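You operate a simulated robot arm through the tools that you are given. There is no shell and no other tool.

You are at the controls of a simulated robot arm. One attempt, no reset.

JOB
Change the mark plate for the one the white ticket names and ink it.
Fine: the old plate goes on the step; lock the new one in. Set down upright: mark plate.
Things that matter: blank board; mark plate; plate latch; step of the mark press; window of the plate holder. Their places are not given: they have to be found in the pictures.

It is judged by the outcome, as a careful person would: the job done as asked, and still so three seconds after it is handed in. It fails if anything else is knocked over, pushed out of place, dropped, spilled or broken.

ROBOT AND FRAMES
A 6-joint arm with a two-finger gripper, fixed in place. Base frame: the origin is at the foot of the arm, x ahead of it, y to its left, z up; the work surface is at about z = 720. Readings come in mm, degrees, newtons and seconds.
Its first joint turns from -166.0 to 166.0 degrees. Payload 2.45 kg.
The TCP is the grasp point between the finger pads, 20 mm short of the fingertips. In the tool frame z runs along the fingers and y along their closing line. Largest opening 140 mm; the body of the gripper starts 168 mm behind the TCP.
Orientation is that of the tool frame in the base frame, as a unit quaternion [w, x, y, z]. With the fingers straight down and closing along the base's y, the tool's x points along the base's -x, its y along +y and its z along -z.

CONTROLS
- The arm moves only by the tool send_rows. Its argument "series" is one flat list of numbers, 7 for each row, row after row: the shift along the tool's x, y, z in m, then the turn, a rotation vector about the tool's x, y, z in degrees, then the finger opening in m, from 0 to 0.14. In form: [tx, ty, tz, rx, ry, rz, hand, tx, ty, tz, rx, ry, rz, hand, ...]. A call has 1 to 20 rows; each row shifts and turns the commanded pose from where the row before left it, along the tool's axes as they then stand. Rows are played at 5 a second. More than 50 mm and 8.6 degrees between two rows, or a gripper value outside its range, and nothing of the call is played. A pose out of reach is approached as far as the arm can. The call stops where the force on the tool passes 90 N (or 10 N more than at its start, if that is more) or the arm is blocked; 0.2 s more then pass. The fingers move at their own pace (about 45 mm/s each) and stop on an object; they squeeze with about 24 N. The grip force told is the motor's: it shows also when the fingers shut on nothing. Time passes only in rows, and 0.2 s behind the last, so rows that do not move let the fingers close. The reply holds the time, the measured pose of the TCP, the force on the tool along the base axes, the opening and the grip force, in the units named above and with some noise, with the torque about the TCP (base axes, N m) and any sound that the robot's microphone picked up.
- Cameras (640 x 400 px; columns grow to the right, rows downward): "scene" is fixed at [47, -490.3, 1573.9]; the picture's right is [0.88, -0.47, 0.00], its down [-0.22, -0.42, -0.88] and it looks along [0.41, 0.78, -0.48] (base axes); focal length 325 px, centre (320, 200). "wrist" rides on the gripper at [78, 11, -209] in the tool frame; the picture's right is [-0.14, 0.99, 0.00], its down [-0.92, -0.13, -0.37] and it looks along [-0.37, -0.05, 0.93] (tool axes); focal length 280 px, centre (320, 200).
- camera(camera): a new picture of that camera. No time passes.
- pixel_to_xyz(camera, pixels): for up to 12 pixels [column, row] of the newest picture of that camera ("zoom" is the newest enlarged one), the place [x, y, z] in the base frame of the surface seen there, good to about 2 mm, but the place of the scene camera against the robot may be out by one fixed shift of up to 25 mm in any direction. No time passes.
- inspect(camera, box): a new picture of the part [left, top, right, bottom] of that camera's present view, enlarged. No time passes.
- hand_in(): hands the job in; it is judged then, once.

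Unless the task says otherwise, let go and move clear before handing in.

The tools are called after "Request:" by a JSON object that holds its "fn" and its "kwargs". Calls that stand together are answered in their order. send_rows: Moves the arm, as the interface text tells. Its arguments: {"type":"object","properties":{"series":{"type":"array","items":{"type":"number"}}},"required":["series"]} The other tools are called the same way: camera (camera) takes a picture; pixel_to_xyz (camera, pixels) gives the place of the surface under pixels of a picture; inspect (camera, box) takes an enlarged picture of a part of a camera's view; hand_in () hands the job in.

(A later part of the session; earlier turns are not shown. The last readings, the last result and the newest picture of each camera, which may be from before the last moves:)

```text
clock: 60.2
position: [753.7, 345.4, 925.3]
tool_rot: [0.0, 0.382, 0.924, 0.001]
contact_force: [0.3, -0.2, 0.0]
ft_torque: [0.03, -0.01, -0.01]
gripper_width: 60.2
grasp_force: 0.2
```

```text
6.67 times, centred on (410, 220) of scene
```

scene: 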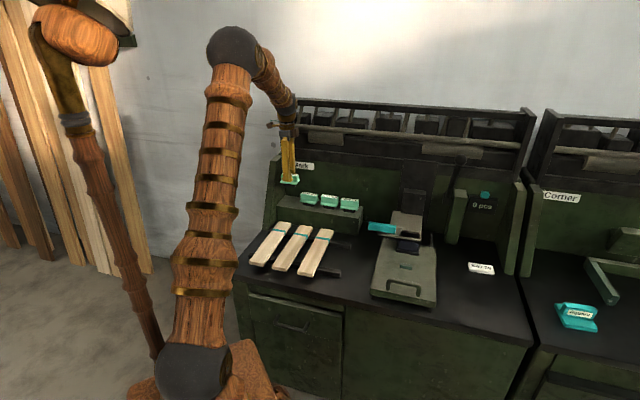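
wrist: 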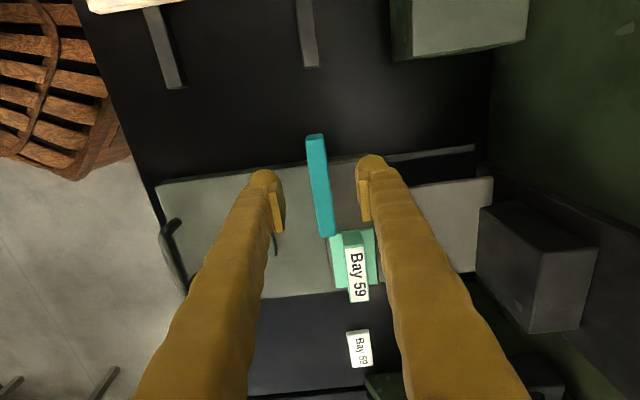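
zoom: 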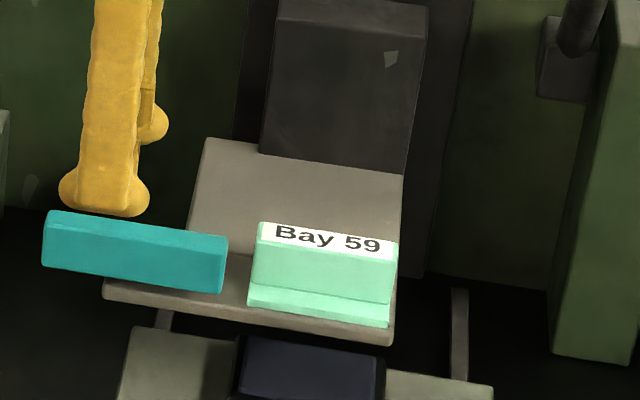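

Bay 59 sits flush in the holder and the latch is still open. I'll descend around the latch at s≈289.

Request:
{"fn": "pixel_to_xyz", "kwargs": {"camera": "wrist", "pixels": [[337, 280], [370, 245], [356, 260], [340, 240], [352, 300], [365, 298]]}}

Request:
{"fn": "send_rows", "kwargs": {"series": [0, -0.0005, 0.02, 0, 0, 0, 0.06, 0, 0, 0.02, 0, 0, 0, 0.06, 0, 0, 0.018, 0, 0, 0, 0.06, 0, 0, 0.009, 0, 0, 0, 0.06, 0, 0, 0, 0, 0, 0, 0.06]}}

Request:
{"fn": "send_rows", "kwargs": {"series": [0, 0, 0, 0, 0, 0, 0.06]}}

Request:
{"fn": "camera", "kwargs": {"camera": "wrist"}}

```text
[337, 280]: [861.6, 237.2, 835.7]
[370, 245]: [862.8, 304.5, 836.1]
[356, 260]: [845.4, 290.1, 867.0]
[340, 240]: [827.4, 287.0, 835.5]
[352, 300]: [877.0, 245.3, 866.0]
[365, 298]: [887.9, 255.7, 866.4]
```

```text
clock: 61.4
position: [754.0, 343.3, 857.0]
tool_rot: [0.0, 0.383, 0.924, 0.0]
contact_force: [-0.1, 0.7, 0.3]
ft_torque: [0.0, -0.02, -0.02]
gripper_width: 60.2
grasp_force: 0.0
```

```text
clock: 61.8
position: [753.7, 343.5, 856.4]
tool_rot: [0.0, 0.383, 0.924, 0.001]
contact_force: [0.6, -0.1, -0.3]
ft_torque: [0.01, -0.03, 0.01]
gripper_width: 60.0
grasp_force: 0.0
```

```text
taken
```

wrist: 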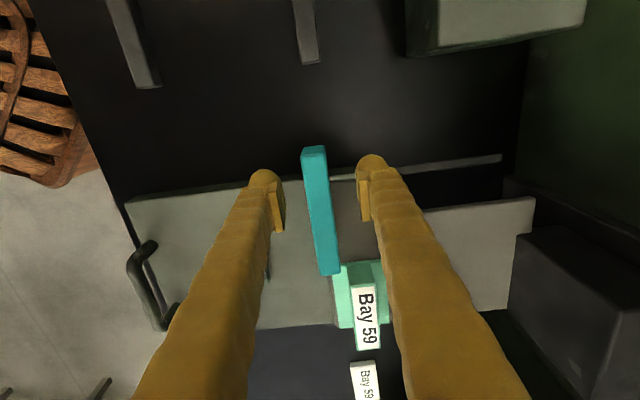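

The TCP reads t≈775.9, which matches the latch centre. I'll close on the latch.

Request:
{"fn": "send_rows", "kwargs": {"series": [0, 0, 0, 0, 0, 0, 0.04, 0, 0, 0, 0, 0, 0, 0.03, 0, 0, 0, 0, 0, 0, 0.02, 0, 0, 0, 0, 0, 0, 0.01, 0, 0, 0, 0, 0, 0, 0.01]}}

```text
clock: 63.0
position: [754.4, 343.2, 858.5]
tool_rot: [0.0, 0.382, 0.924, 0.0]
contact_force: [-5.9, -6.1, 0.6]
ft_torque: [-0.03, 0.06, 0.02]
gripper_width: 18.3
grasp_force: 38.6
```

It's well centred (8 N). I'll slide the latch right (+s) toward the locked position.

Request:
{"fn": "send_rows", "kwargs": {"series": [-0.003, -0.0003, 0, 0, 0, 0, 0.01, -0.004, 0, 0, 0, 0, 0, 0.01, -0.004, 0, 0, 0, 0, 0, 0.01, -0.004, 0, 0, 0, 0, 0, 0.01, -0.004, 0, 0, 0, 0, 0, 0.01, 0, 0, 0, 0, 0, 0, 0.01]}}

Request:
{"fn": "camera", "kwargs": {"camera": "wrist"}}

```text
clock: 64.4
position: [767.5, 330.1, 856.9]
tool_rot: [0.0, 0.383, 0.924, -0.001]
contact_force: [-16.7, -15.0, -14.7]
ft_torque: [-0.17, 0.17, -0.02]
gripper_width: 18.0
grasp_force: 43.6
```

```text
taken
```

wrist: 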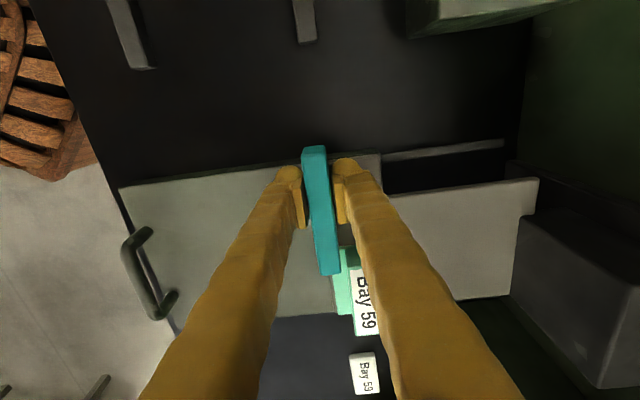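

It has moved 19 mm. I'll make a small correction toward -t and continue sliding over the flange.

Request:
{"fn": "send_rows", "kwargs": {"series": [-0.003, -0.0008, 0.0005, 0, 0, 0, 0.01, -0.003, 0, 0, 0, 0, 0, 0.01, -0.003, 0, 0, 0, 0, 0, 0.01, -0.003, 0, 0, 0, 0, 0, 0.01, 0, 0, 0, 0, 0, 0, 0.01]}}

```text
clock: 65.6
position: [775.3, 320.9, 857.5]
tool_rot: [0.001, 0.382, 0.924, 0.001]
contact_force: [-2.8, -3.6, -5.1]
ft_torque: [-0.03, 0.02, 0.0]
gripper_width: 18.3
grasp_force: 43.8
```

Request:
{"fn": "send_rows", "kwargs": {"series": [-0.003, 0, 0, 0, 0, 0, 0.01, -0.003, 0, 0, 0, 0, 0, 0.01, -0.003, 0, 0, 0, 0, 0, 0.01, 0, 0, 0, 0, 0, 0, 0.01]}}

Request:
{"fn": "camera", "kwargs": {"camera": "wrist"}}

```text
clock: 66.6
position: [782.7, 315.3, 857.0]
tool_rot: [0.0, 0.382, 0.924, 0.0]
contact_force: [-0.8, 1.5, -9.0]
ft_torque: [0.05, 0.05, 0.01]
gripper_width: 17.9
grasp_force: 43.4
```

```text
taken
```

wrist: 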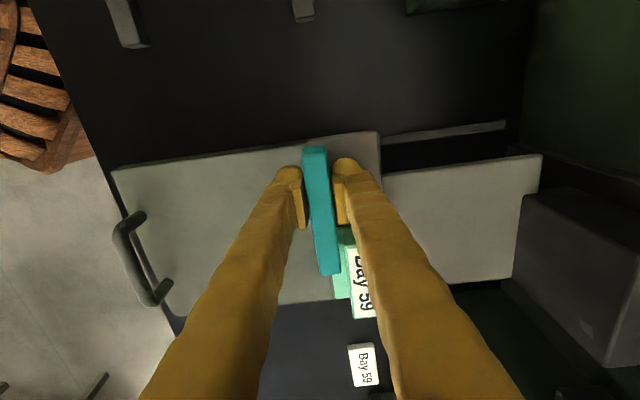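

About 5 mm remain to the original locked position. I'll continue in small steps until the end stop.

Request:
{"fn": "send_rows", "kwargs": {"series": [-0.002, 0, 0, 0, 0, 0, 0.01, -0.0015, 0, 0, 0, 0, 0, 0.01, 0, 0, 0, 0, 0, 0, 0.01]}}

```text
clock: 67.4
position: [784.1, 313.1, 857.2]
tool_rot: [0.0, 0.383, 0.924, 0.0]
contact_force: [-2.7, -1.1, -7.7]
ft_torque: [0.03, 0.05, -0.01]
gripper_width: 17.9
grasp_force: 43.4
```

Request:
{"fn": "send_rows", "kwargs": {"series": [-0.0015, 0, 0, 0, 0, 0, 0.01, -0.0015, 0, 0, 0, 0, 0, 0.01, 0, 0, 0, 0, 0, 0, 0.01]}}

Request:
{"fn": "camera", "kwargs": {"camera": "wrist"}}

```text
clock: 68.2
position: [785.3, 312.0, 858.2]
tool_rot: [-0.001, 0.383, 0.924, 0.001]
contact_force: [-16.8, 17.6, -6.9]
ft_torque: [0.3, 0.35, -0.03]
gripper_width: 18.1
grasp_force: 43.9
```

```text
taken
```

wrist: 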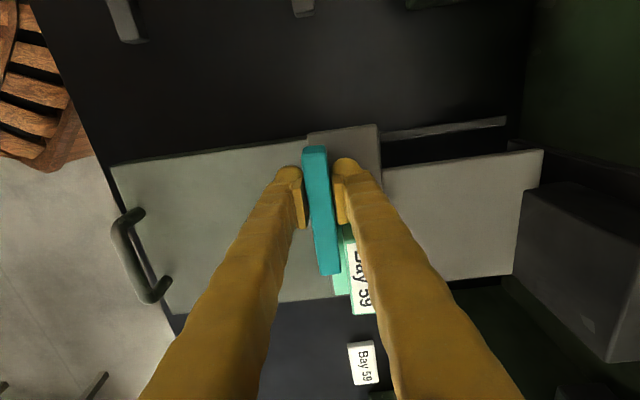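

The latch is at s 334.7, the same as the original locked position, with a 24 N end-stop reaction. I'll ease off, release and rise.

Request:
{"fn": "send_rows", "kwargs": {"series": [0.0008, 0, 0, 0, 0, 0, 0.01, 0, 0, 0, 0, 0, 0, 0.01, 0, 0, 0, 0, 0, 0, 0.03, 0, 0, 0, 0, 0, 0, 0.05, 0, 0, 0, 0, 0, 0, 0.05, 0, 0, -0.015, 0, 0, 0, 0.05, 0, 0, -0.03, 0, 0, 0, 0.05, 0, 0, -0.04, 0, 0, 0, 0.05, 0, 0, -0.04, 0, 0, 0, 0.05, 0, 0, 0, 0, 0, 0, 0.05]}}

Request:
{"fn": "camera", "kwargs": {"camera": "wrist"}}

Request:
{"fn": "inspect", "kwargs": {"camera": "scene", "box": [380, 180, 440, 260]}}

Request:
{"fn": "inspect", "kwargs": {"camera": "scene", "box": [400, 130, 530, 240]}}

```text
clock: 70.4
position: [785.2, 311.1, 983.7]
tool_rot: [0.0, 0.382, 0.924, 0.0]
contact_force: [0.8, -0.3, 0.1]
ft_torque: [0.02, 0.01, 0.0]
gripper_width: 50.2
grasp_force: 0.1
```

```text
taken
```

wrist: 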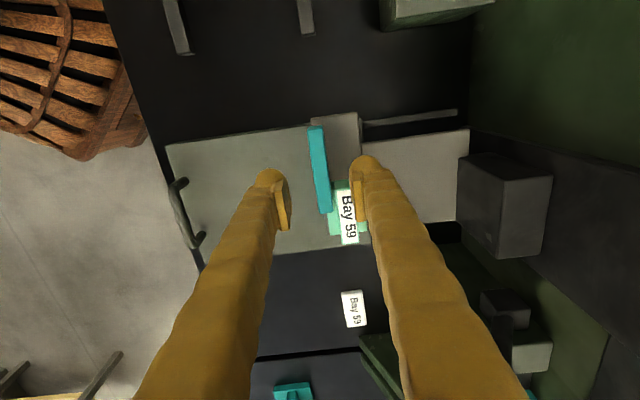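

```text
5.00 times, centred on (410, 220) of scene
```

zoom: 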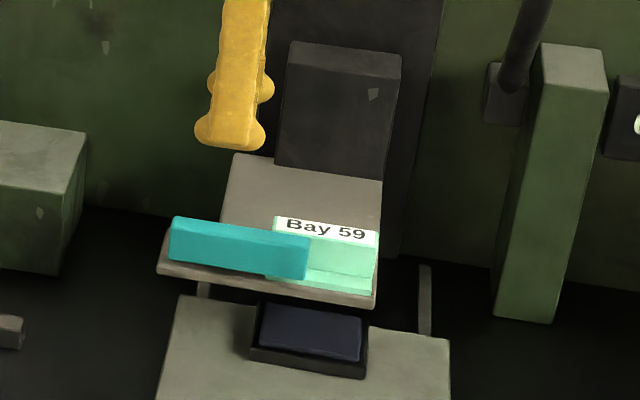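

```text
3.64 times, centred on (465, 185) of scene
```

zoom: 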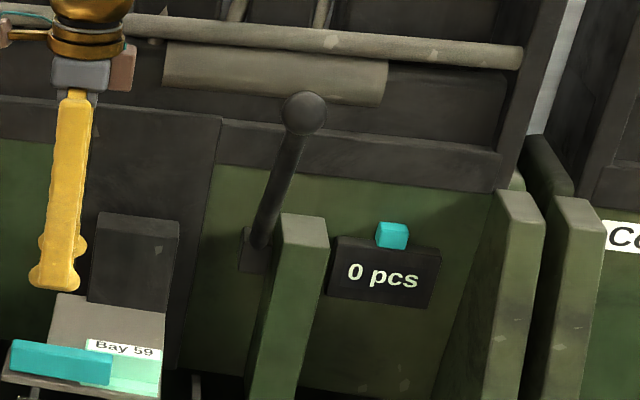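

The plate is locked by the latch. For inking, I'll check whether the pad lies under the plate (pad extent against t 783–819) and look at the lever in more detail.

Request:
{"fn": "pixel_to_xyz", "kwargs": {"camera": "scene", "pixels": [[400, 242], [399, 248], [417, 250.5], [417.4, 245], [408, 242.5], [408, 249], [397, 253], [418, 256], [408, 254], [395, 247], [421, 250], [408, 251]]}}

Request:
{"fn": "pixel_to_xyz", "kwargs": {"camera": "scene", "pixels": [[459, 158], [463, 158], [461, 154], [461, 163], [457, 172], [453, 182], [449, 192], [447, 197], [446, 202], [443, 198], [452, 197], [459, 195]]}}

Request:
{"fn": "inspect", "kwargs": {"camera": "scene", "box": [430, 140, 490, 220]}}

```text
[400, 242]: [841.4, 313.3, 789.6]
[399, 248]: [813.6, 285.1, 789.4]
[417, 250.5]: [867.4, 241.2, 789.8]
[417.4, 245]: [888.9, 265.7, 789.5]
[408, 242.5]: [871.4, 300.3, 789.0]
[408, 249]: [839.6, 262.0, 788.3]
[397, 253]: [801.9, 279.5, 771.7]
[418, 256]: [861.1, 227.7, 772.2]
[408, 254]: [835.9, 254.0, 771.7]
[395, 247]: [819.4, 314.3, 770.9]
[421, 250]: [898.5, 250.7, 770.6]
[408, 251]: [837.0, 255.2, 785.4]
```

```text
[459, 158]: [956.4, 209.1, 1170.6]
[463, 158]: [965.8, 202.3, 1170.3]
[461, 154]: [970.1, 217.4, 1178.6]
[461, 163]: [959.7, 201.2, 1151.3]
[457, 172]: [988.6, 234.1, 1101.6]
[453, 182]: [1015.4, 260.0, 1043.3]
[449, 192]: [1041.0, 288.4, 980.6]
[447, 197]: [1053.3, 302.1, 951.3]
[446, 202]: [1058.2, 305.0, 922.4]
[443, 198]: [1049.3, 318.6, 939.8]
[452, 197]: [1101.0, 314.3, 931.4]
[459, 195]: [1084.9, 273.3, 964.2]
```

```text
5.00 times, centred on (460, 180) of scene
```

zoom: 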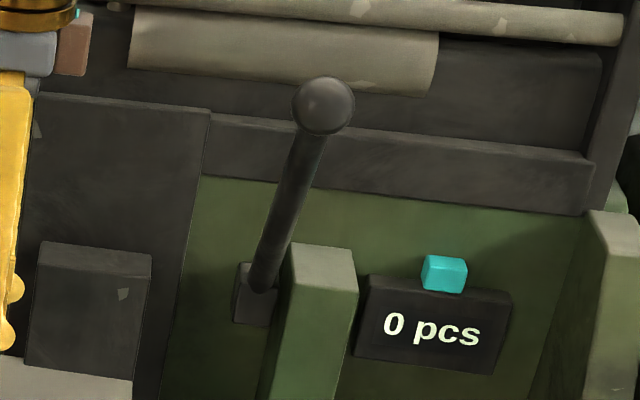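

The pad (t≈774–826) lies right under the plate, so pulling the press lever should ink it. The lever ball is near s≈536, t≈841, z≈1146 (radius about 21) and the lever leans 30° forward about its pivot. I'll raise and reorient the tool so the fingers straddle the ball along s, tilted 30° toward the back.

Request:
{"fn": "send_rows", "kwargs": {"series": [0, -0.0125, -0.0417, 0, 0, 0, 0.05, 0, -0.0125, -0.0417, 0, 0, 0, 0.06, 0, -0.0125, -0.0417, 0, 0, 0, 0.07, 0, -0.0125, -0.0417, 0, 0, 0, 0.08, 0, -0.0125, -0.0417, 0, 0, 0, 0.08, 0, -0.0125, -0.0417, 0, 0, 0, 0.08, 0, 0, 0, 0, 0, -8.18, 0.08, 0, 0, 0, 0, 0, -8.18, 0.08, 0, 0, 0, 0, 0, -8.18, 0.08, 0, 0, 0, 0, 0, -8.18, 0.08, 0, 0, 0, 0, 0, -8.18, 0.08, 0, 0, 0, 0, 0, -8.18, 0.08, 0, 0, 0, 0, 0, -8.18, 0.08, 0, 0, 0, 0, 0, -8.18, 0.08, 0, 0, 0, 0, 0, -8.18, 0.08, 0, 0, 0, 0, 0, -8.18, 0.08, 0, 0, 0, 0, 0, -8.2, 0.08, 0, 0, 0, 0, 0, 0, 0.08]}}

Request:
{"fn": "camera", "kwargs": {"camera": "wrist"}}

Request:
{"fn": "camera", "kwargs": {"camera": "scene"}}

```text
clock: 74.2
position: [732.9, 258.7, 1231.8]
tool_rot: [0.0, -0.383, 0.924, 0.0]
contact_force: [-0.2, 0.3, 0.8]
ft_torque: [0.0, 0.0, -0.04]
gripper_width: 80.2
grasp_force: 0.0
```

```text
taken
```

wrist: 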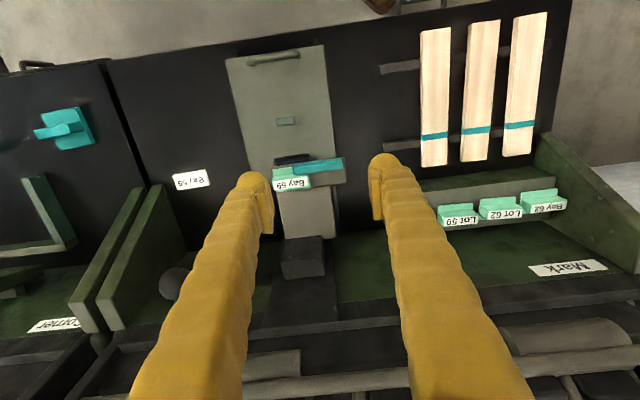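

```text
taken
```

scene: 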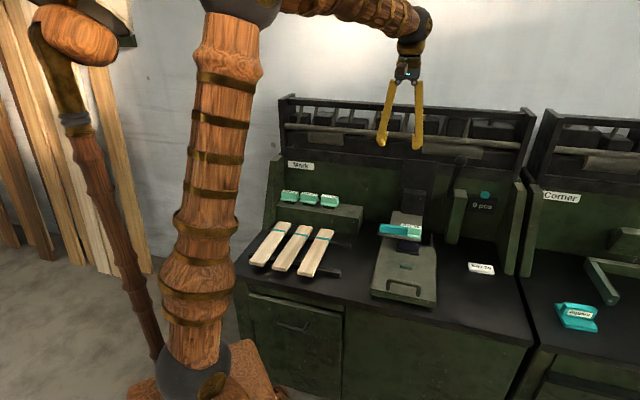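

The ball shows at (175,283). I'll move right in front of the lever and tilt the tool 30° toward the back, staying well short of it.

Request:
{"fn": "send_rows", "kwargs": {"series": [0, -0.04, 0, 0, 0, 0, 0.08, 0, -0.04, 0, 0, 0, 0, 0.08, 0, -0.04, 0, 0, 0, 0, 0.08, 0, -0.04, 0, 0, 0, 0, 0.08, 0, -0.04, 0, 0, 0, 0, 0.08, 0, 0, 0, 0, -7.5, 0, 0.08, 0, 0, 0, 0, -7.5, 0, 0.08, 0, 0, 0, 0, -7.5, 0, 0.08, 0, 0, 0, 0, -7.5, 0, 0.08, 0, 0, 0, 0, 0, 0, 0.08]}}

Request:
{"fn": "camera", "kwargs": {"camera": "wrist"}}

Request:
{"fn": "camera", "kwargs": {"camera": "scene"}}

```text
clock: 76.4
position: [874.3, 117.4, 1232.6]
tool_rot: [0.24, -0.369, 0.892, 0.099]
contact_force: [0.2, -0.7, 0.6]
ft_torque: [0.03, 0.02, 0.0]
gripper_width: 79.6
grasp_force: 0.0
```

```text
taken
```

wrist: 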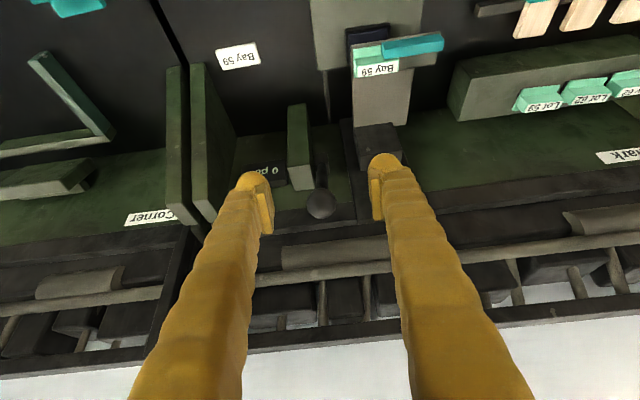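

```text
taken
```

scene: 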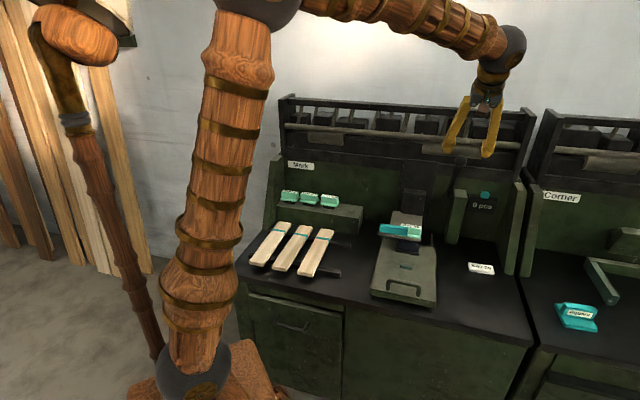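

The ball shows at (321,205), nearly on the tool axis. I'll measure it and the nearby divider with the wrist camera.

Request:
{"fn": "inspect", "kwargs": {"camera": "wrist", "box": [250, 90, 400, 250]}}

Request:
{"fn": "pixel_to_xyz", "kwargs": {"camera": "wrist", "pixels": [[321, 205], [309, 205], [333, 205], [321, 194], [321, 217], [321, 185], [321, 175], [321, 165], [298, 110], [303, 180], [290, 170], [375, 150]]}}

```text
2.50 times, centred on (325, 170) of wrist
```

zoom: 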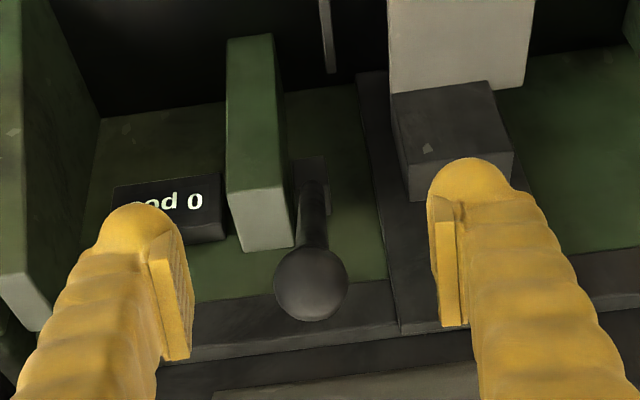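

```text
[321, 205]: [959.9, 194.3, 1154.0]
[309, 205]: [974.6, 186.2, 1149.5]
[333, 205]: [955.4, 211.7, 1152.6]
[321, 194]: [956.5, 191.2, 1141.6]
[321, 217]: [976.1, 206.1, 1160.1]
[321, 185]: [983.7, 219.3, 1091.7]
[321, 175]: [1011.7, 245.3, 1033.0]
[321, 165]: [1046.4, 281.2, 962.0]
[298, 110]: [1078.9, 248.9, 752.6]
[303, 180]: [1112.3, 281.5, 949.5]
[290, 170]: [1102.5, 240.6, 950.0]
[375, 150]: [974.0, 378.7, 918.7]
```

The ball centre is at about s 541, t 832.5, z 1142 (r≈20), and the shaft runs back at about 32°. I'll line up with the lever axis and advance, with the fingers open 80 mm on either side.

Request:
{"fn": "send_rows", "kwargs": {"series": [-0.0342, -0.0029, 0, 0, 0, 0, 0.08, -0.0342, -0.0029, 0, 0, 0, 0, 0.08, 0, 0, 0.025, 0, 0, 0, 0.08, 0, 0, 0.025, 0, 0, 0, 0.08, 0, 0, 0.025, 0, 0, 0, 0.08, 0, 0, 0, 0, 0, 0, 0.08]}}

Request:
{"fn": "camera", "kwargs": {"camera": "wrist"}}

Request:
{"fn": "pixel_to_xyz", "kwargs": {"camera": "wrist", "pixels": [[320, 195], [310, 195], [330, 195], [320, 205], [320, 185], [320, 215], [320, 175]]}}

Request:
{"fn": "inspect", "kwargs": {"camera": "scene", "box": [420, 80, 520, 200]}}

```text
clock: 77.8
position: [945.4, 181.8, 1202.0]
tool_rot: [0.239, -0.37, 0.892, 0.1]
contact_force: [-0.1, -0.2, 0.8]
ft_torque: [0.02, 0.02, 0.0]
gripper_width: 79.7
grasp_force: 0.0
```

```text
taken
```

wrist: 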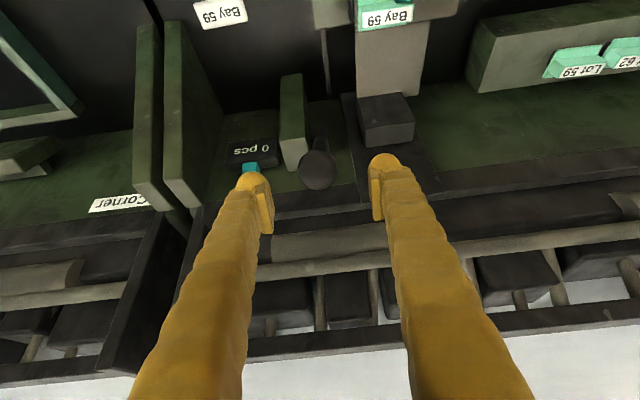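

```text
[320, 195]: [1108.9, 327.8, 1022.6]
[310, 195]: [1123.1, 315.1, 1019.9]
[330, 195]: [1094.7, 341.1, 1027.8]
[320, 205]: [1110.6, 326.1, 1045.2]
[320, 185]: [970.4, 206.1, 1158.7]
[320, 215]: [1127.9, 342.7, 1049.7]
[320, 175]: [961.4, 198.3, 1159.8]
```

```text
3.33 times, centred on (470, 140) of scene
```

zoom: 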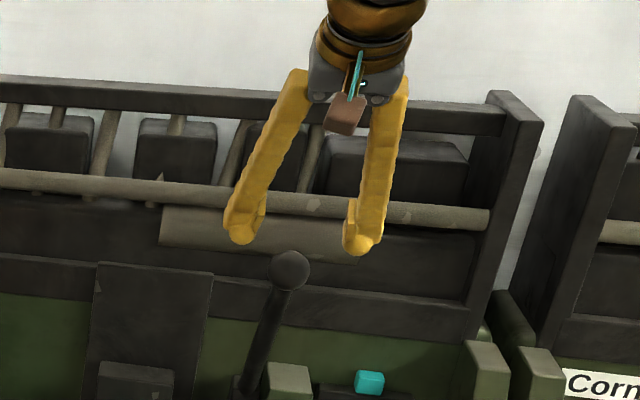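

The ball shows at (318,170), aligned with the tool axis, about 69 mm ahead. I'll advance along the tool axis so the fingers straddle it.

Request:
{"fn": "send_rows", "kwargs": {"series": [0, -0.0015, 0.02, 0, 0, 0, 0.08, 0, 0, 0.02, 0, 0, 0, 0.08, 0, 0, 0.018, 0, 0, 0, 0.08, 0, 0, 0.01, 0, 0, 0, 0.08, 0, 0, 0, 0, 0, 0, 0.08]}}

Request:
{"fn": "camera", "kwargs": {"camera": "wrist"}}

Request:
{"fn": "inspect", "kwargs": {"camera": "scene", "box": [420, 80, 520, 200]}}

```text
clock: 79.0
position: [971.3, 203.7, 1140.8]
tool_rot: [0.239, -0.37, 0.892, 0.098]
contact_force: [0.1, 0.3, -0.4]
ft_torque: [0.01, 0.01, 0.03]
gripper_width: 79.6
grasp_force: 0.0
```

```text
taken
```

wrist: 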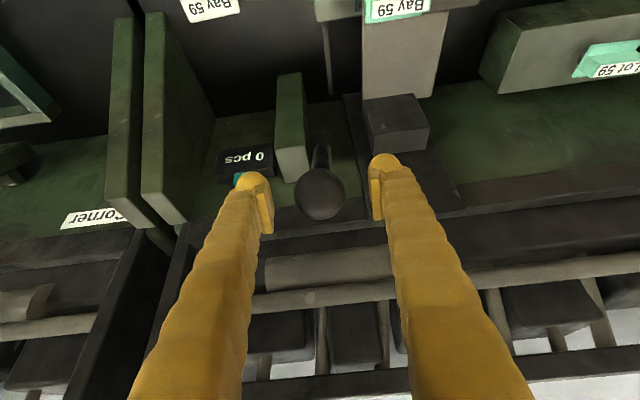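

```text
3.33 times, centred on (470, 140) of scene
```

zoom: 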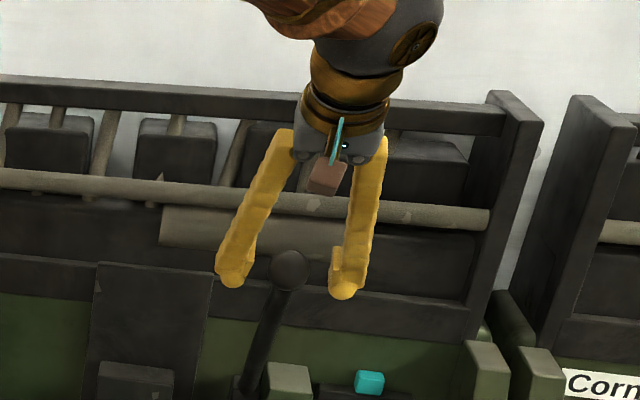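

The ball is centred at (320,194), exactly at the grasp point. I'll close on it.

Request:
{"fn": "send_rows", "kwargs": {"series": [0, 0, 0, 0, 0, 0, 0.06, 0, 0, 0, 0, 0, 0, 0.045, 0, 0, 0, 0, 0, 0, 0.03, 0, 0, 0, 0, 0, 0, 0.03, 0, 0, 0, 0, 0, 0, 0.03]}}

Request:
{"fn": "camera", "kwargs": {"camera": "wrist"}}

```text
clock: 80.2
position: [971.7, 204.5, 1141.2]
tool_rot: [0.239, -0.369, 0.893, 0.098]
contact_force: [-0.2, -1.7, -0.3]
ft_torque: [0.02, -0.03, -0.01]
gripper_width: 38.6
grasp_force: 44.5
```

```text
taken
```

wrist: 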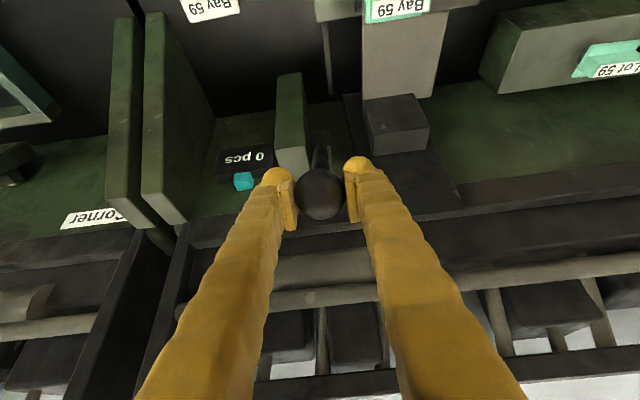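

The ball is held (38.6 mm). I'll pull it forward and down along its arc a small step first and watch the force and the press head.

Request:
{"fn": "send_rows", "kwargs": {"series": [0.0043, 0, 0.0002, 0, 0, 0, 0.03, 0.0043, 0, 0.0003, 0, 0, 0, 0.03, 0.0043, 0, 0.0003, 0, 0, 0, 0.03, 0.0043, 0, 0.0004, 0, 0, 0, 0.03, 0, 0, 0, 0, 0, 0, 0.03]}}

Request:
{"fn": "camera", "kwargs": {"camera": "wrist"}}

Request:
{"fn": "camera", "kwargs": {"camera": "scene"}}

```text
clock: 81.4
position: [962.1, 194.8, 1132.2]
tool_rot: [0.239, -0.37, 0.892, 0.099]
contact_force: [16.0, 9.3, -16.8]
ft_torque: [0.69, -0.51, -0.15]
gripper_width: 38.7
grasp_force: 45.9
```

```text
taken
```

wrist: 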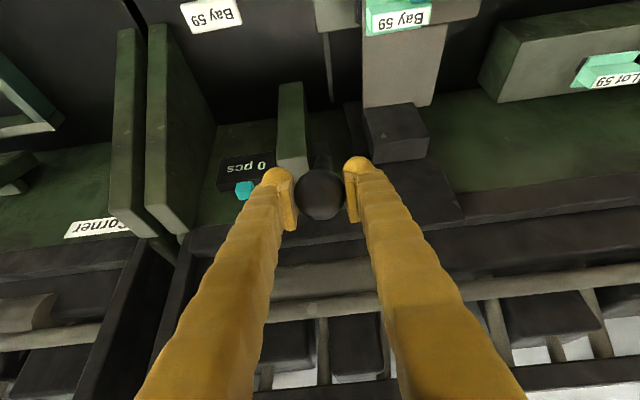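

```text
taken
```

scene: 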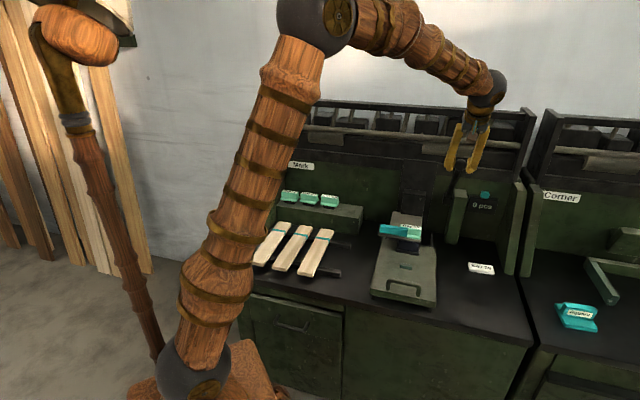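

The lever follows easily, with a small 24 N radial pull showing that my arc is slightly wide. I'll continue with the path bent a bit more toward the pivot.

Request:
{"fn": "send_rows", "kwargs": {"series": [0.0044, 0, 0.0014, 0, 0, 0, 0.03, 0.0044, 0, 0.0011, 0, 0, 0, 0.03, 0.0044, 0, 0.001, 0, 0, 0, 0.03, 0.0044, 0, 0.001, 0, 0, 0, 0.03, 0, 0, 0, 0, 0, 0, 0.03]}}

Request:
{"fn": "inspect", "kwargs": {"camera": "scene", "box": [380, 150, 480, 260]}}

```text
clock: 82.6
position: [952.4, 183.8, 1122.3]
tool_rot: [0.239, -0.369, 0.893, 0.099]
contact_force: [6.0, 2.9, -0.3]
ft_torque: [0.58, -0.64, -0.02]
gripper_width: 38.8
grasp_force: 44.8
```

```text
3.64 times, centred on (430, 205) of scene
```

zoom: 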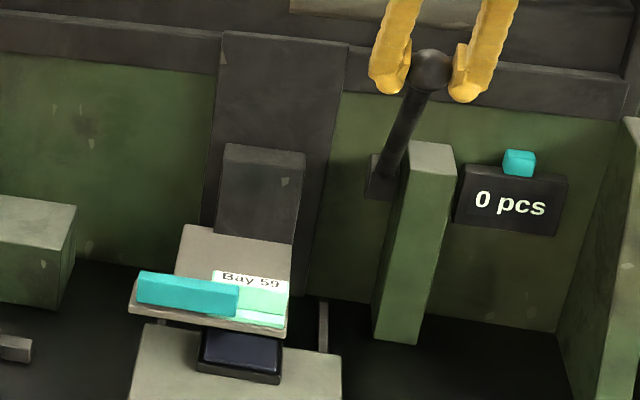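

The holder is coming down toward the pad and the forces are low. I'll continue along the arc.

Request:
{"fn": "send_rows", "kwargs": {"series": [0.0044, 0, 0.0009, 0, 0, 0, 0.03, 0.0044, 0, 0.0009, 0, 0, 0, 0.03, 0.0044, 0, 0.001, 0, 0, 0, 0.03, 0.0044, 0, 0.001, 0, 0, 0, 0.03, 0, 0, 0, 0, 0, 0, 0.03]}}

Request:
{"fn": "inspect", "kwargs": {"camera": "scene", "box": [380, 150, 480, 260]}}

```text
clock: 83.8
position: [942.1, 176.5, 1108.3]
tool_rot: [0.239, -0.37, 0.892, 0.099]
contact_force: [1.3, -1.9, 7.2]
ft_torque: [0.69, -0.72, -0.09]
gripper_width: 38.5
grasp_force: 44.4
```

```text
3.64 times, centred on (430, 205) of scene
```

zoom: 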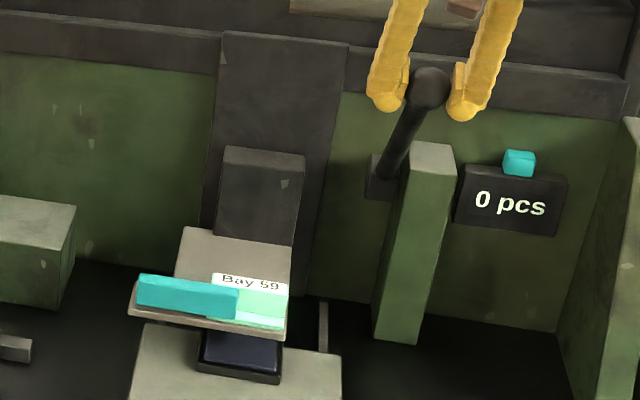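

Request:
{"fn": "pixel_to_xyz", "kwargs": {"camera": "scene", "pixels": [[410.8, 227.5], [400, 230], [415, 216]]}}

Request:
{"fn": "send_rows", "kwargs": {"series": [0.0043, 0, 0.001, 0, 0, 0, 0.03, 0.0043, 0, 0.0011, 0, 0, 0, 0.03, 0.0043, 0, 0.0012, 0, 0, 0, 0.03, 0.0043, 0, 0.0013, 0, 0, 0, 0.03, 0, 0, 0, 0, 0, 0, 0.03]}}

Request:
{"fn": "pixel_to_xyz", "kwargs": {"camera": "scene", "pixels": [[410.8, 227.5], [410.8, 229], [400, 231], [415, 216]]}}

```text
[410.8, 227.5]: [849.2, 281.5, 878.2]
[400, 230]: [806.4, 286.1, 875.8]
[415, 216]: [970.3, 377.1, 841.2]
```

```text
clock: 85.0
position: [934.0, 167.0, 1095.4]
tool_rot: [0.239, -0.37, 0.892, 0.1]
contact_force: [-1.5, 11.6, -2.7]
ft_torque: [0.38, -0.42, -0.03]
gripper_width: 38.2
grasp_force: 45.6
```

```text
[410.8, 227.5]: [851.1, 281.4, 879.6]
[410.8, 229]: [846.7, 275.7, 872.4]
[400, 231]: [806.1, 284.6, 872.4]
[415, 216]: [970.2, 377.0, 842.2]
```

The points fit an arc about (t 970, z 921) with radius 260, and the lever is now at about 48°. I'll continue along this arc and check the head.

Request:
{"fn": "send_rows", "kwargs": {"series": [0.0043, 0, 0.0015, 0, 0, 0, 0.03, 0.0043, 0, 0.0015, 0, 0, 0, 0.03, 0.0043, 0, 0.0016, 0, 0, 0, 0.03, 0.0042, 0, 0.0016, 0, 0, 0, 0.03, 0.0042, 0, 0.0018, 0, 0, 0, 0.03, 0.0041, 0, 0.0018, 0, 0, 0, 0.03, 0.0041, 0, 0.0019, 0, 0, 0, 0.03, 0.0041, 0, 0.0019, 0, 0, 0, 0.03, 0, 0, 0, 0, 0, 0, 0.03]}}

Request:
{"fn": "inspect", "kwargs": {"camera": "scene", "box": [380, 150, 480, 260]}}

Request:
{"fn": "pixel_to_xyz", "kwargs": {"camera": "scene", "pixels": [[411, 229], [400, 231], [415, 218], [400, 237]]}}

Request:
{"fn": "camera", "kwargs": {"camera": "wrist"}}

```text
clock: 87.0
position: [919.2, 151.2, 1067.3]
tool_rot: [0.239, -0.37, 0.892, 0.099]
contact_force: [-5.5, 2.0, 6.6]
ft_torque: [0.51, -0.61, -0.02]
gripper_width: 38.4
grasp_force: 45.1
```

```text
3.64 times, centred on (430, 205) of scene
```

zoom: 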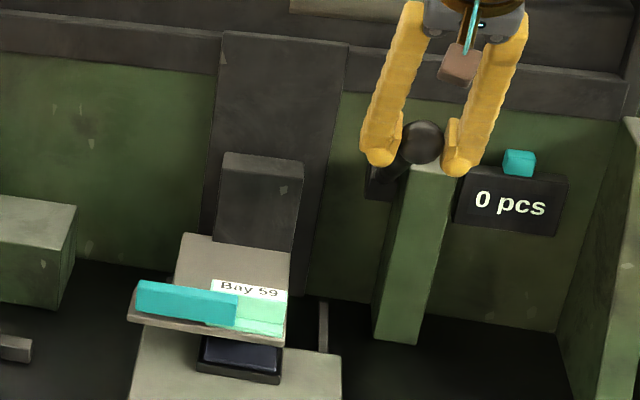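

```text
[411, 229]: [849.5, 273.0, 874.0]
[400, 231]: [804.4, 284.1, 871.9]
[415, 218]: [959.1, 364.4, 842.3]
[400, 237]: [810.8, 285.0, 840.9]
```

```text
taken
```

wrist: 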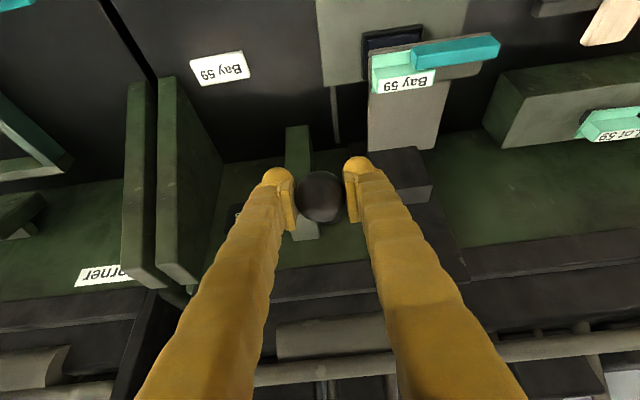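

Request:
{"fn": "pixel_to_xyz", "kwargs": {"camera": "wrist", "pixels": [[415, 82], [400, 84], [470, 50], [400, 110], [390, 125], [400, 64], [395, 42]]}}

Request:
{"fn": "send_rows", "kwargs": {"series": [0.004, 0, 0.0021, 0, 0, 0, 0.03, 0.004, 0, 0.0021, 0, 0, 0, 0.03, 0.004, 0, 0.0022, 0, 0, 0, 0.03, 0.0039, 0, 0.0022, 0, 0, 0, 0.03, 0.0039, 0, 0.0024, 0, 0, 0, 0.03, 0.0038, 0, 0.0024, 0, 0, 0, 0.03, 0.0038, 0, 0.0025, 0, 0, 0, 0.03, 0.0037, 0, 0.0025, 0, 0, 0, 0.03, 0, 0, 0, 0, 0, 0, 0.03]}}

Request:
{"fn": "camera", "kwargs": {"camera": "wrist"}}

Request:
{"fn": "inspect", "kwargs": {"camera": "scene", "box": [380, 150, 480, 260]}}

```text
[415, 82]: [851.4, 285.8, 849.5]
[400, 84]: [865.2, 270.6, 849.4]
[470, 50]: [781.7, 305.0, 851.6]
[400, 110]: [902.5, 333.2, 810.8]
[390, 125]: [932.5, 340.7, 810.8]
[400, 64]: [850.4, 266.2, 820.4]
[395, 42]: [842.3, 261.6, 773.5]
```

```text
clock: 89.0
position: [906.0, 138.2, 1035.7]
tool_rot: [0.24, -0.37, 0.892, 0.1]
contact_force: [12.3, -1.6, 1.2]
ft_torque: [0.64, -0.53, -0.12]
gripper_width: 38.3
grasp_force: 44.9
```

```text
taken
```

wrist: 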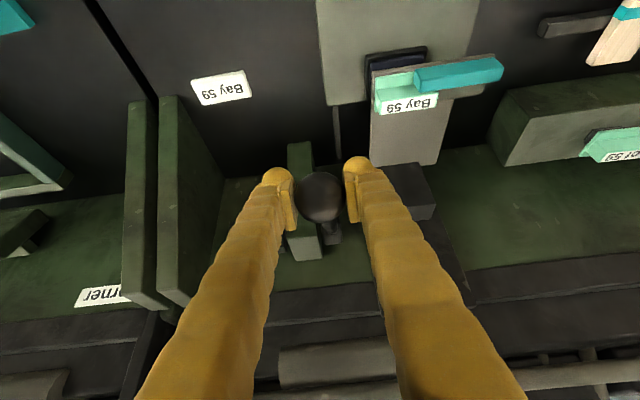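

```text
3.64 times, centred on (430, 205) of scene
```

zoom: 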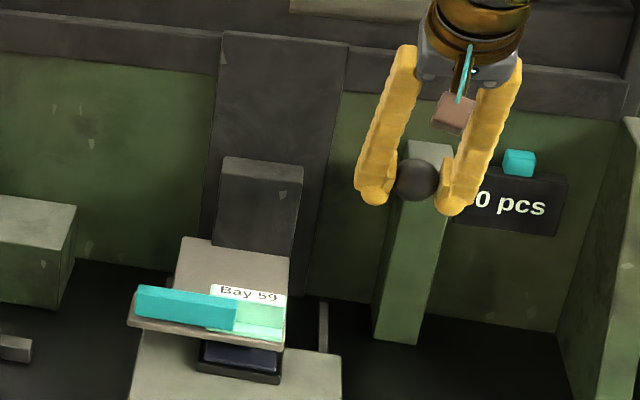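

Request:
{"fn": "pixel_to_xyz", "kwargs": {"camera": "wrist", "pixels": [[415, 106], [400, 108], [470, 72], [400, 130], [390, 150], [400, 84], [395, 60]]}}

Request:
{"fn": "send_rows", "kwargs": {"series": [0.0037, 0, 0.0027, 0, 0, 0, 0.03, 0.0037, 0, 0.0027, 0, 0, 0, 0.03, 0.0036, 0, 0.0027, 0, 0, 0, 0.03, 0.0035, 0, 0.0028, 0, 0, 0, 0.03, 0, 0, 0, 0, 0, 0, 0.03]}}

Request:
{"fn": "camera", "kwargs": {"camera": "wrist"}}

```text
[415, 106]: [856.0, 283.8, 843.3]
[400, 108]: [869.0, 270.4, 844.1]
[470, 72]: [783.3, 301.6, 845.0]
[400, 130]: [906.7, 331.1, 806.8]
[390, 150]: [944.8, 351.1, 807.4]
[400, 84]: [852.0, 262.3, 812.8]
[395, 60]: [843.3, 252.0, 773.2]
```

```text
clock: 90.2
position: [900.5, 132.2, 1019.4]
tool_rot: [0.239, -0.37, 0.892, 0.099]
contact_force: [-15.7, -15.4, 14.2]
ft_torque: [0.56, -0.58, -0.04]
gripper_width: 38.4
grasp_force: 45.0
```

```text
taken
```

wrist: 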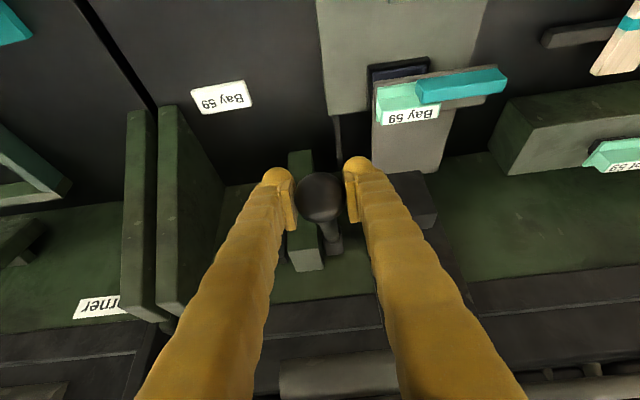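

The label is at about z 843 (down 24 of the 36 mm needed). The force shows I'm about 1 mm inside the arc, so I'll correct outward slightly and continue.

Request:
{"fn": "send_rows", "kwargs": {"series": [0.0041, 0, 0.0021, 0, 0, 0, 0.03, 0.0036, 0, 0.0026, 0, 0, 0, 0.03, 0.0035, 0, 0.0028, 0, 0, 0, 0.03, 0.0034, 0, 0.0029, 0, 0, 0, 0.03, 0, 0, 0, 0, 0, 0, 0.03]}}

Request:
{"fn": "camera", "kwargs": {"camera": "wrist"}}

Request:
{"fn": "pixel_to_xyz", "kwargs": {"camera": "wrist", "pixels": [[415, 120], [400, 123], [470, 88], [400, 145], [390, 165], [400, 98]]}}

```text
clock: 91.4
position: [896.0, 127.8, 1002.8]
tool_rot: [0.239, -0.369, 0.893, 0.098]
contact_force: [27.7, -5.9, -0.1]
ft_torque: [0.53, -0.62, 0.1]
gripper_width: 38.4
grasp_force: 44.7
```

```text
taken
```

wrist: 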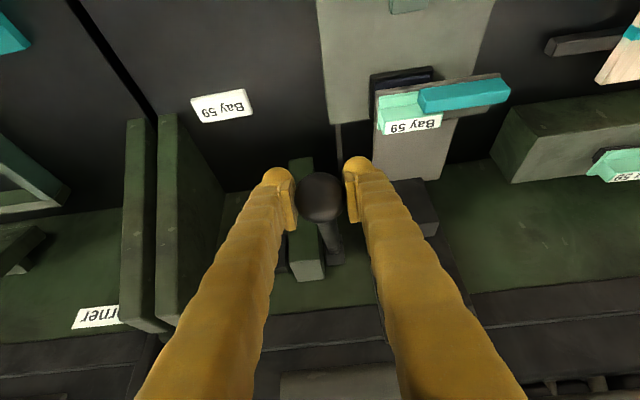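

```text
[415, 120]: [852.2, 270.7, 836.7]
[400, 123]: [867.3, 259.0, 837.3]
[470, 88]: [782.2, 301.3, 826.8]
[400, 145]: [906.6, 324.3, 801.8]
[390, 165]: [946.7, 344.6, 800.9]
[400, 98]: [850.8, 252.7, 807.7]
```

The holder is at z≈801 (down 30) with about 6 mm left to the pad. I'll continue in smaller steps, watching for an upward reaction.

Request:
{"fn": "send_rows", "kwargs": {"series": [0.0033, -0.0004, 0.003, 0, 0, 0, 0.03, 0.0033, 0, 0.0031, 0, 0, 0, 0.03, 0.0033, 0, 0.0031, 0, 0, 0, 0.03, 0.0032, 0, 0.0031, 0, 0, 0, 0.03, 0, 0, 0, 0, 0, 0, 0.03]}}

Request:
{"fn": "camera", "kwargs": {"camera": "wrist"}}

Request:
{"fn": "pixel_to_xyz", "kwargs": {"camera": "wrist", "pixels": [[415, 132], [400, 136], [470, 98], [400, 155], [390, 175], [400, 112]]}}

```text
clock: 92.6
position: [891.2, 124.7, 986.1]
tool_rot: [0.238, -0.37, 0.893, 0.1]
contact_force: [13.6, -6.8, 1.4]
ft_torque: [0.25, -0.36, 0.05]
gripper_width: 38.5
grasp_force: 44.9
```

```text
taken
```

wrist: 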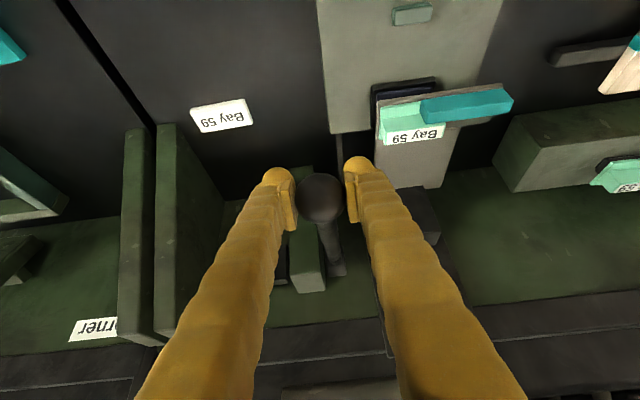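

```text
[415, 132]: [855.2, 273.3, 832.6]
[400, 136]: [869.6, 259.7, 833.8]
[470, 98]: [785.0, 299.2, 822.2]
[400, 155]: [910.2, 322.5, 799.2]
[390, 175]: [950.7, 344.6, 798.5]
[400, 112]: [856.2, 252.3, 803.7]
```

Request:
{"fn": "send_rows", "kwargs": {"series": [0.0031, 0, 0.0031, 0, 0, 0, 0.03, 0.0031, 0, 0.0032, 0, 0, 0, 0.03, 0, 0, 0, 0, 0, 0, 0.03]}}

Request:
{"fn": "send_rows", "kwargs": {"series": [0.003, 0, 0.0032, 0, 0, 0, 0.03, 0.003, 0, 0.0033, 0, 0, 0, 0.03, 0, 0, 0, 0, 0, 0, 0.03]}}

Request:
{"fn": "camera", "kwargs": {"camera": "wrist"}}

Request:
{"fn": "pixel_to_xyz", "kwargs": {"camera": "wrist", "pixels": [[415, 147], [400, 149], [470, 113], [400, 165], [390, 185], [400, 125]]}}

Request:
{"fn": "inspect", "kwargs": {"camera": "scene", "box": [380, 170, 480, 260]}}

```text
clock: 93.4
position: [890.2, 122.3, 977.5]
tool_rot: [0.239, -0.37, 0.892, 0.1]
contact_force: [-4.4, -11.5, 6.3]
ft_torque: [0.63, -0.52, -0.14]
gripper_width: 38.7
grasp_force: 44.6
```

```text
clock: 94.2
position: [888.9, 121.3, 968.1]
tool_rot: [0.239, -0.371, 0.892, 0.101]
contact_force: [-8.9, -5.0, 6.4]
ft_torque: [0.48, -0.51, 0.08]
gripper_width: 38.4
grasp_force: 45.0
```

```text
taken
```

wrist: 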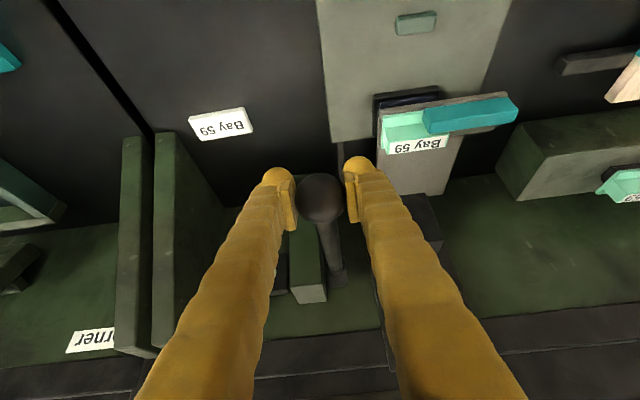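

```text
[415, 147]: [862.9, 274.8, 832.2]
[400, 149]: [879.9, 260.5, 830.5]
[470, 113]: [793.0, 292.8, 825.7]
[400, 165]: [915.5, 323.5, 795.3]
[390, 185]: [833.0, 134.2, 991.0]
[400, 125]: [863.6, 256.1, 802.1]
```

```text
4.44 times, centred on (430, 215) of scene
```

zoom: 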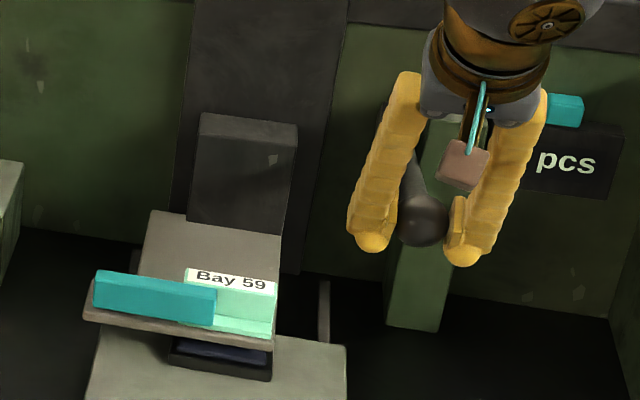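

The holder is at z≈795, so the stamp should be at the pad surface (774). I'll continue gently until there's a clear resistance.

Request:
{"fn": "send_rows", "kwargs": {"series": [0.0028, 0, 0.0033, 0, 0, 0, 0.03, 0, 0, 0, 0, 0, 0, 0.03]}}

Request:
{"fn": "send_rows", "kwargs": {"series": [0.0028, 0, 0.0034, 0, 0, 0, 0.03, 0, 0, 0, 0, 0, 0, 0.03]}}

```text
clock: 94.8
position: [888.3, 119.6, 962.9]
tool_rot: [0.239, -0.369, 0.892, 0.099]
contact_force: [0.6, -3.5, 5.9]
ft_torque: [0.62, -0.62, -0.11]
gripper_width: 38.5
grasp_force: 44.5
```

```text
clock: 95.4
position: [886.9, 119.9, 959.3]
tool_rot: [0.239, -0.37, 0.892, 0.1]
contact_force: [-1.2, 10.8, 4.4]
ft_torque: [0.51, -0.56, 0.01]
gripper_width: 38.3
grasp_force: 44.9
```

Request:
{"fn": "send_rows", "kwargs": {"series": [0.0027, 0, 0.0034, 0, 0, 0, 0.03, 0.0027, 0, 0.0034, 0, 0, 0, 0.03, 0, 0, 0, 0, 0, 0, 0.03]}}

Request:
{"fn": "camera", "kwargs": {"camera": "wrist"}}

Request:
{"fn": "pixel_to_xyz", "kwargs": {"camera": "wrist", "pixels": [[415, 157], [400, 159], [470, 123], [420, 175], [410, 190], [400, 137]]}}

Request:
{"fn": "inspect", "kwargs": {"camera": "wrist", "box": [350, 70, 530, 200]}}

```text
clock: 96.2
position: [886.9, 118.6, 950.7]
tool_rot: [0.239, -0.37, 0.892, 0.099]
contact_force: [-7.2, 8.9, 8.6]
ft_torque: [0.36, -0.45, -0.01]
gripper_width: 38.2
grasp_force: 44.9
```

```text
taken
```

wrist: 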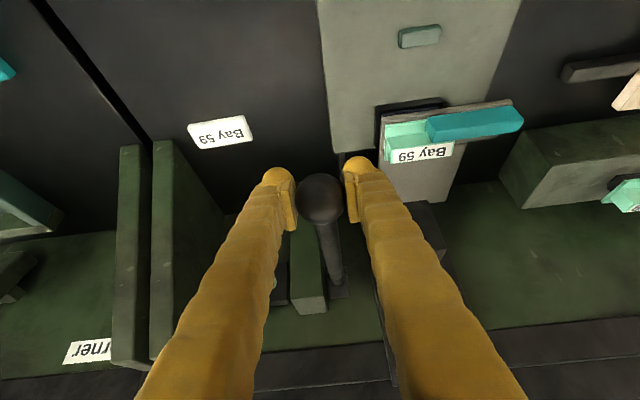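

```text
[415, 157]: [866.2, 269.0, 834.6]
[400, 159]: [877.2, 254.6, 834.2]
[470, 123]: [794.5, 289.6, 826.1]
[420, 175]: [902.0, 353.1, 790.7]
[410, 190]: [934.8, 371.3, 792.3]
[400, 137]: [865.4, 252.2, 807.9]
```

```text
3.08 times, centred on (440, 135) of wrist
```

zoom: 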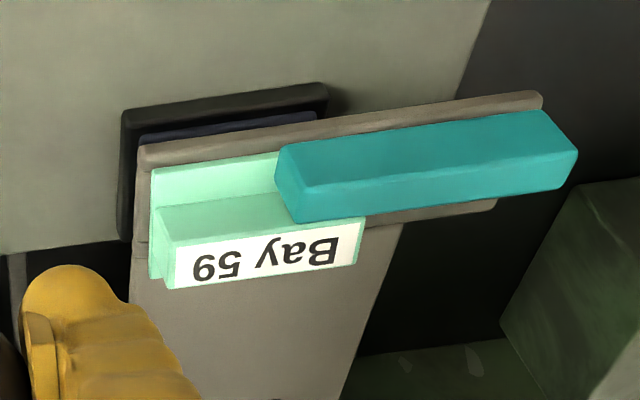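

The label is at z≈834 while the holder went to 791, so the stamp (about 57 mm below the label) is resting on the pad at about 776. I'll look closer before pressing slightly firmer.

Request:
{"fn": "pixel_to_xyz", "kwargs": {"camera": "zoom", "pixels": [[200, 180], [260, 170], [180, 210], [200, 265], [340, 245], [400, 190], [450, 125], [480, 215], [145, 160], [350, 112], [200, 330], [250, 190]]}}

Request:
{"fn": "inspect", "kwargs": {"camera": "scene", "box": [380, 200, 440, 260]}}

```text
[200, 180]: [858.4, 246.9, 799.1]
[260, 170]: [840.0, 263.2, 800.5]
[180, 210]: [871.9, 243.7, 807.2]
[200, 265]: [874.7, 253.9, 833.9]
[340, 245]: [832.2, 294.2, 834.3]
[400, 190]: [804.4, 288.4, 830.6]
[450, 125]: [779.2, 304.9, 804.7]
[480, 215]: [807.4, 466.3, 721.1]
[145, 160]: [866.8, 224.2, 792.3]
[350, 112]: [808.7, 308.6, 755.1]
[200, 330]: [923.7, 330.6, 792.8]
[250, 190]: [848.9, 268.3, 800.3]
```

```text
6.67 times, centred on (410, 230) of scene
```

zoom: 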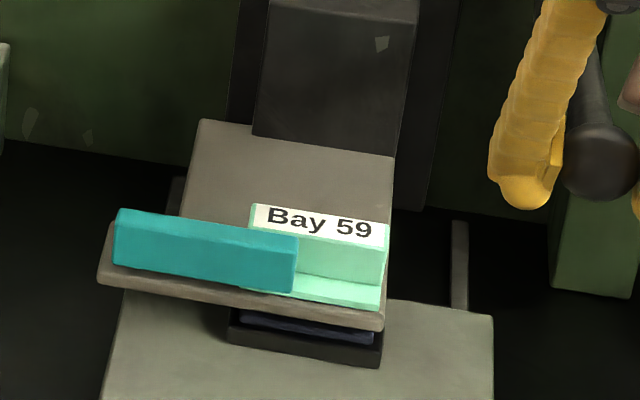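

The flange is at about 800 and the holder at 792.5, so the stamp is on the pad and barely lifted under the latch. I'll press a couple of mm more to get a firm contact and see the force.

Request:
{"fn": "send_rows", "kwargs": {"series": [0.0026, 0, 0.0035, 0, 0, 0, 0.03, 0, 0, 0, 0, 0, 0, 0.03]}}

Request:
{"fn": "send_rows", "kwargs": {"series": [0.0025, 0, 0.0036, 0, 0, 0, 0.03, 0, 0, 0, 0, 0, 0, 0.03]}}

Request:
{"fn": "inspect", "kwargs": {"camera": "scene", "box": [380, 200, 440, 260]}}

Request:
{"fn": "camera", "kwargs": {"camera": "wrist"}}

```text
clock: 96.8
position: [886.6, 118.9, 948.8]
tool_rot: [0.24, -0.369, 0.892, 0.098]
contact_force: [-19.6, 9.7, 47.3]
ft_torque: [0.2, 0.04, 0.04]
gripper_width: 38.7
grasp_force: 45.3
```

```text
clock: 97.4
position: [887.6, 118.4, 944.1]
tool_rot: [0.239, -0.37, 0.892, 0.099]
contact_force: [-9.9, 18.5, 47.9]
ft_torque: [0.08, -0.02, -0.01]
gripper_width: 38.9
grasp_force: 45.1
```

```text
6.67 times, centred on (410, 230) of scene
```

zoom: 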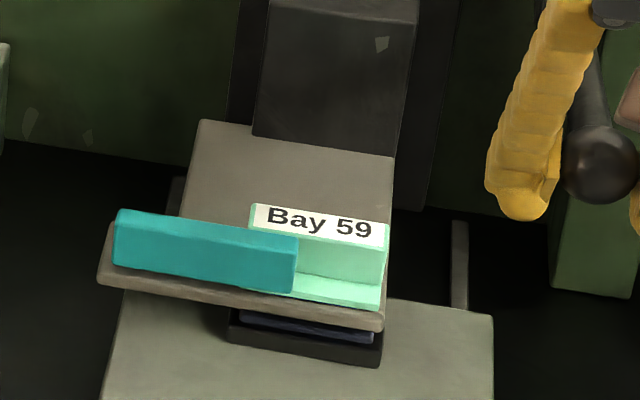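

```text
taken
```

wrist: 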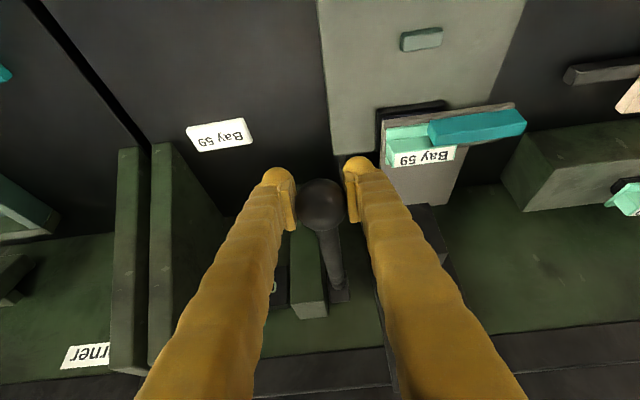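

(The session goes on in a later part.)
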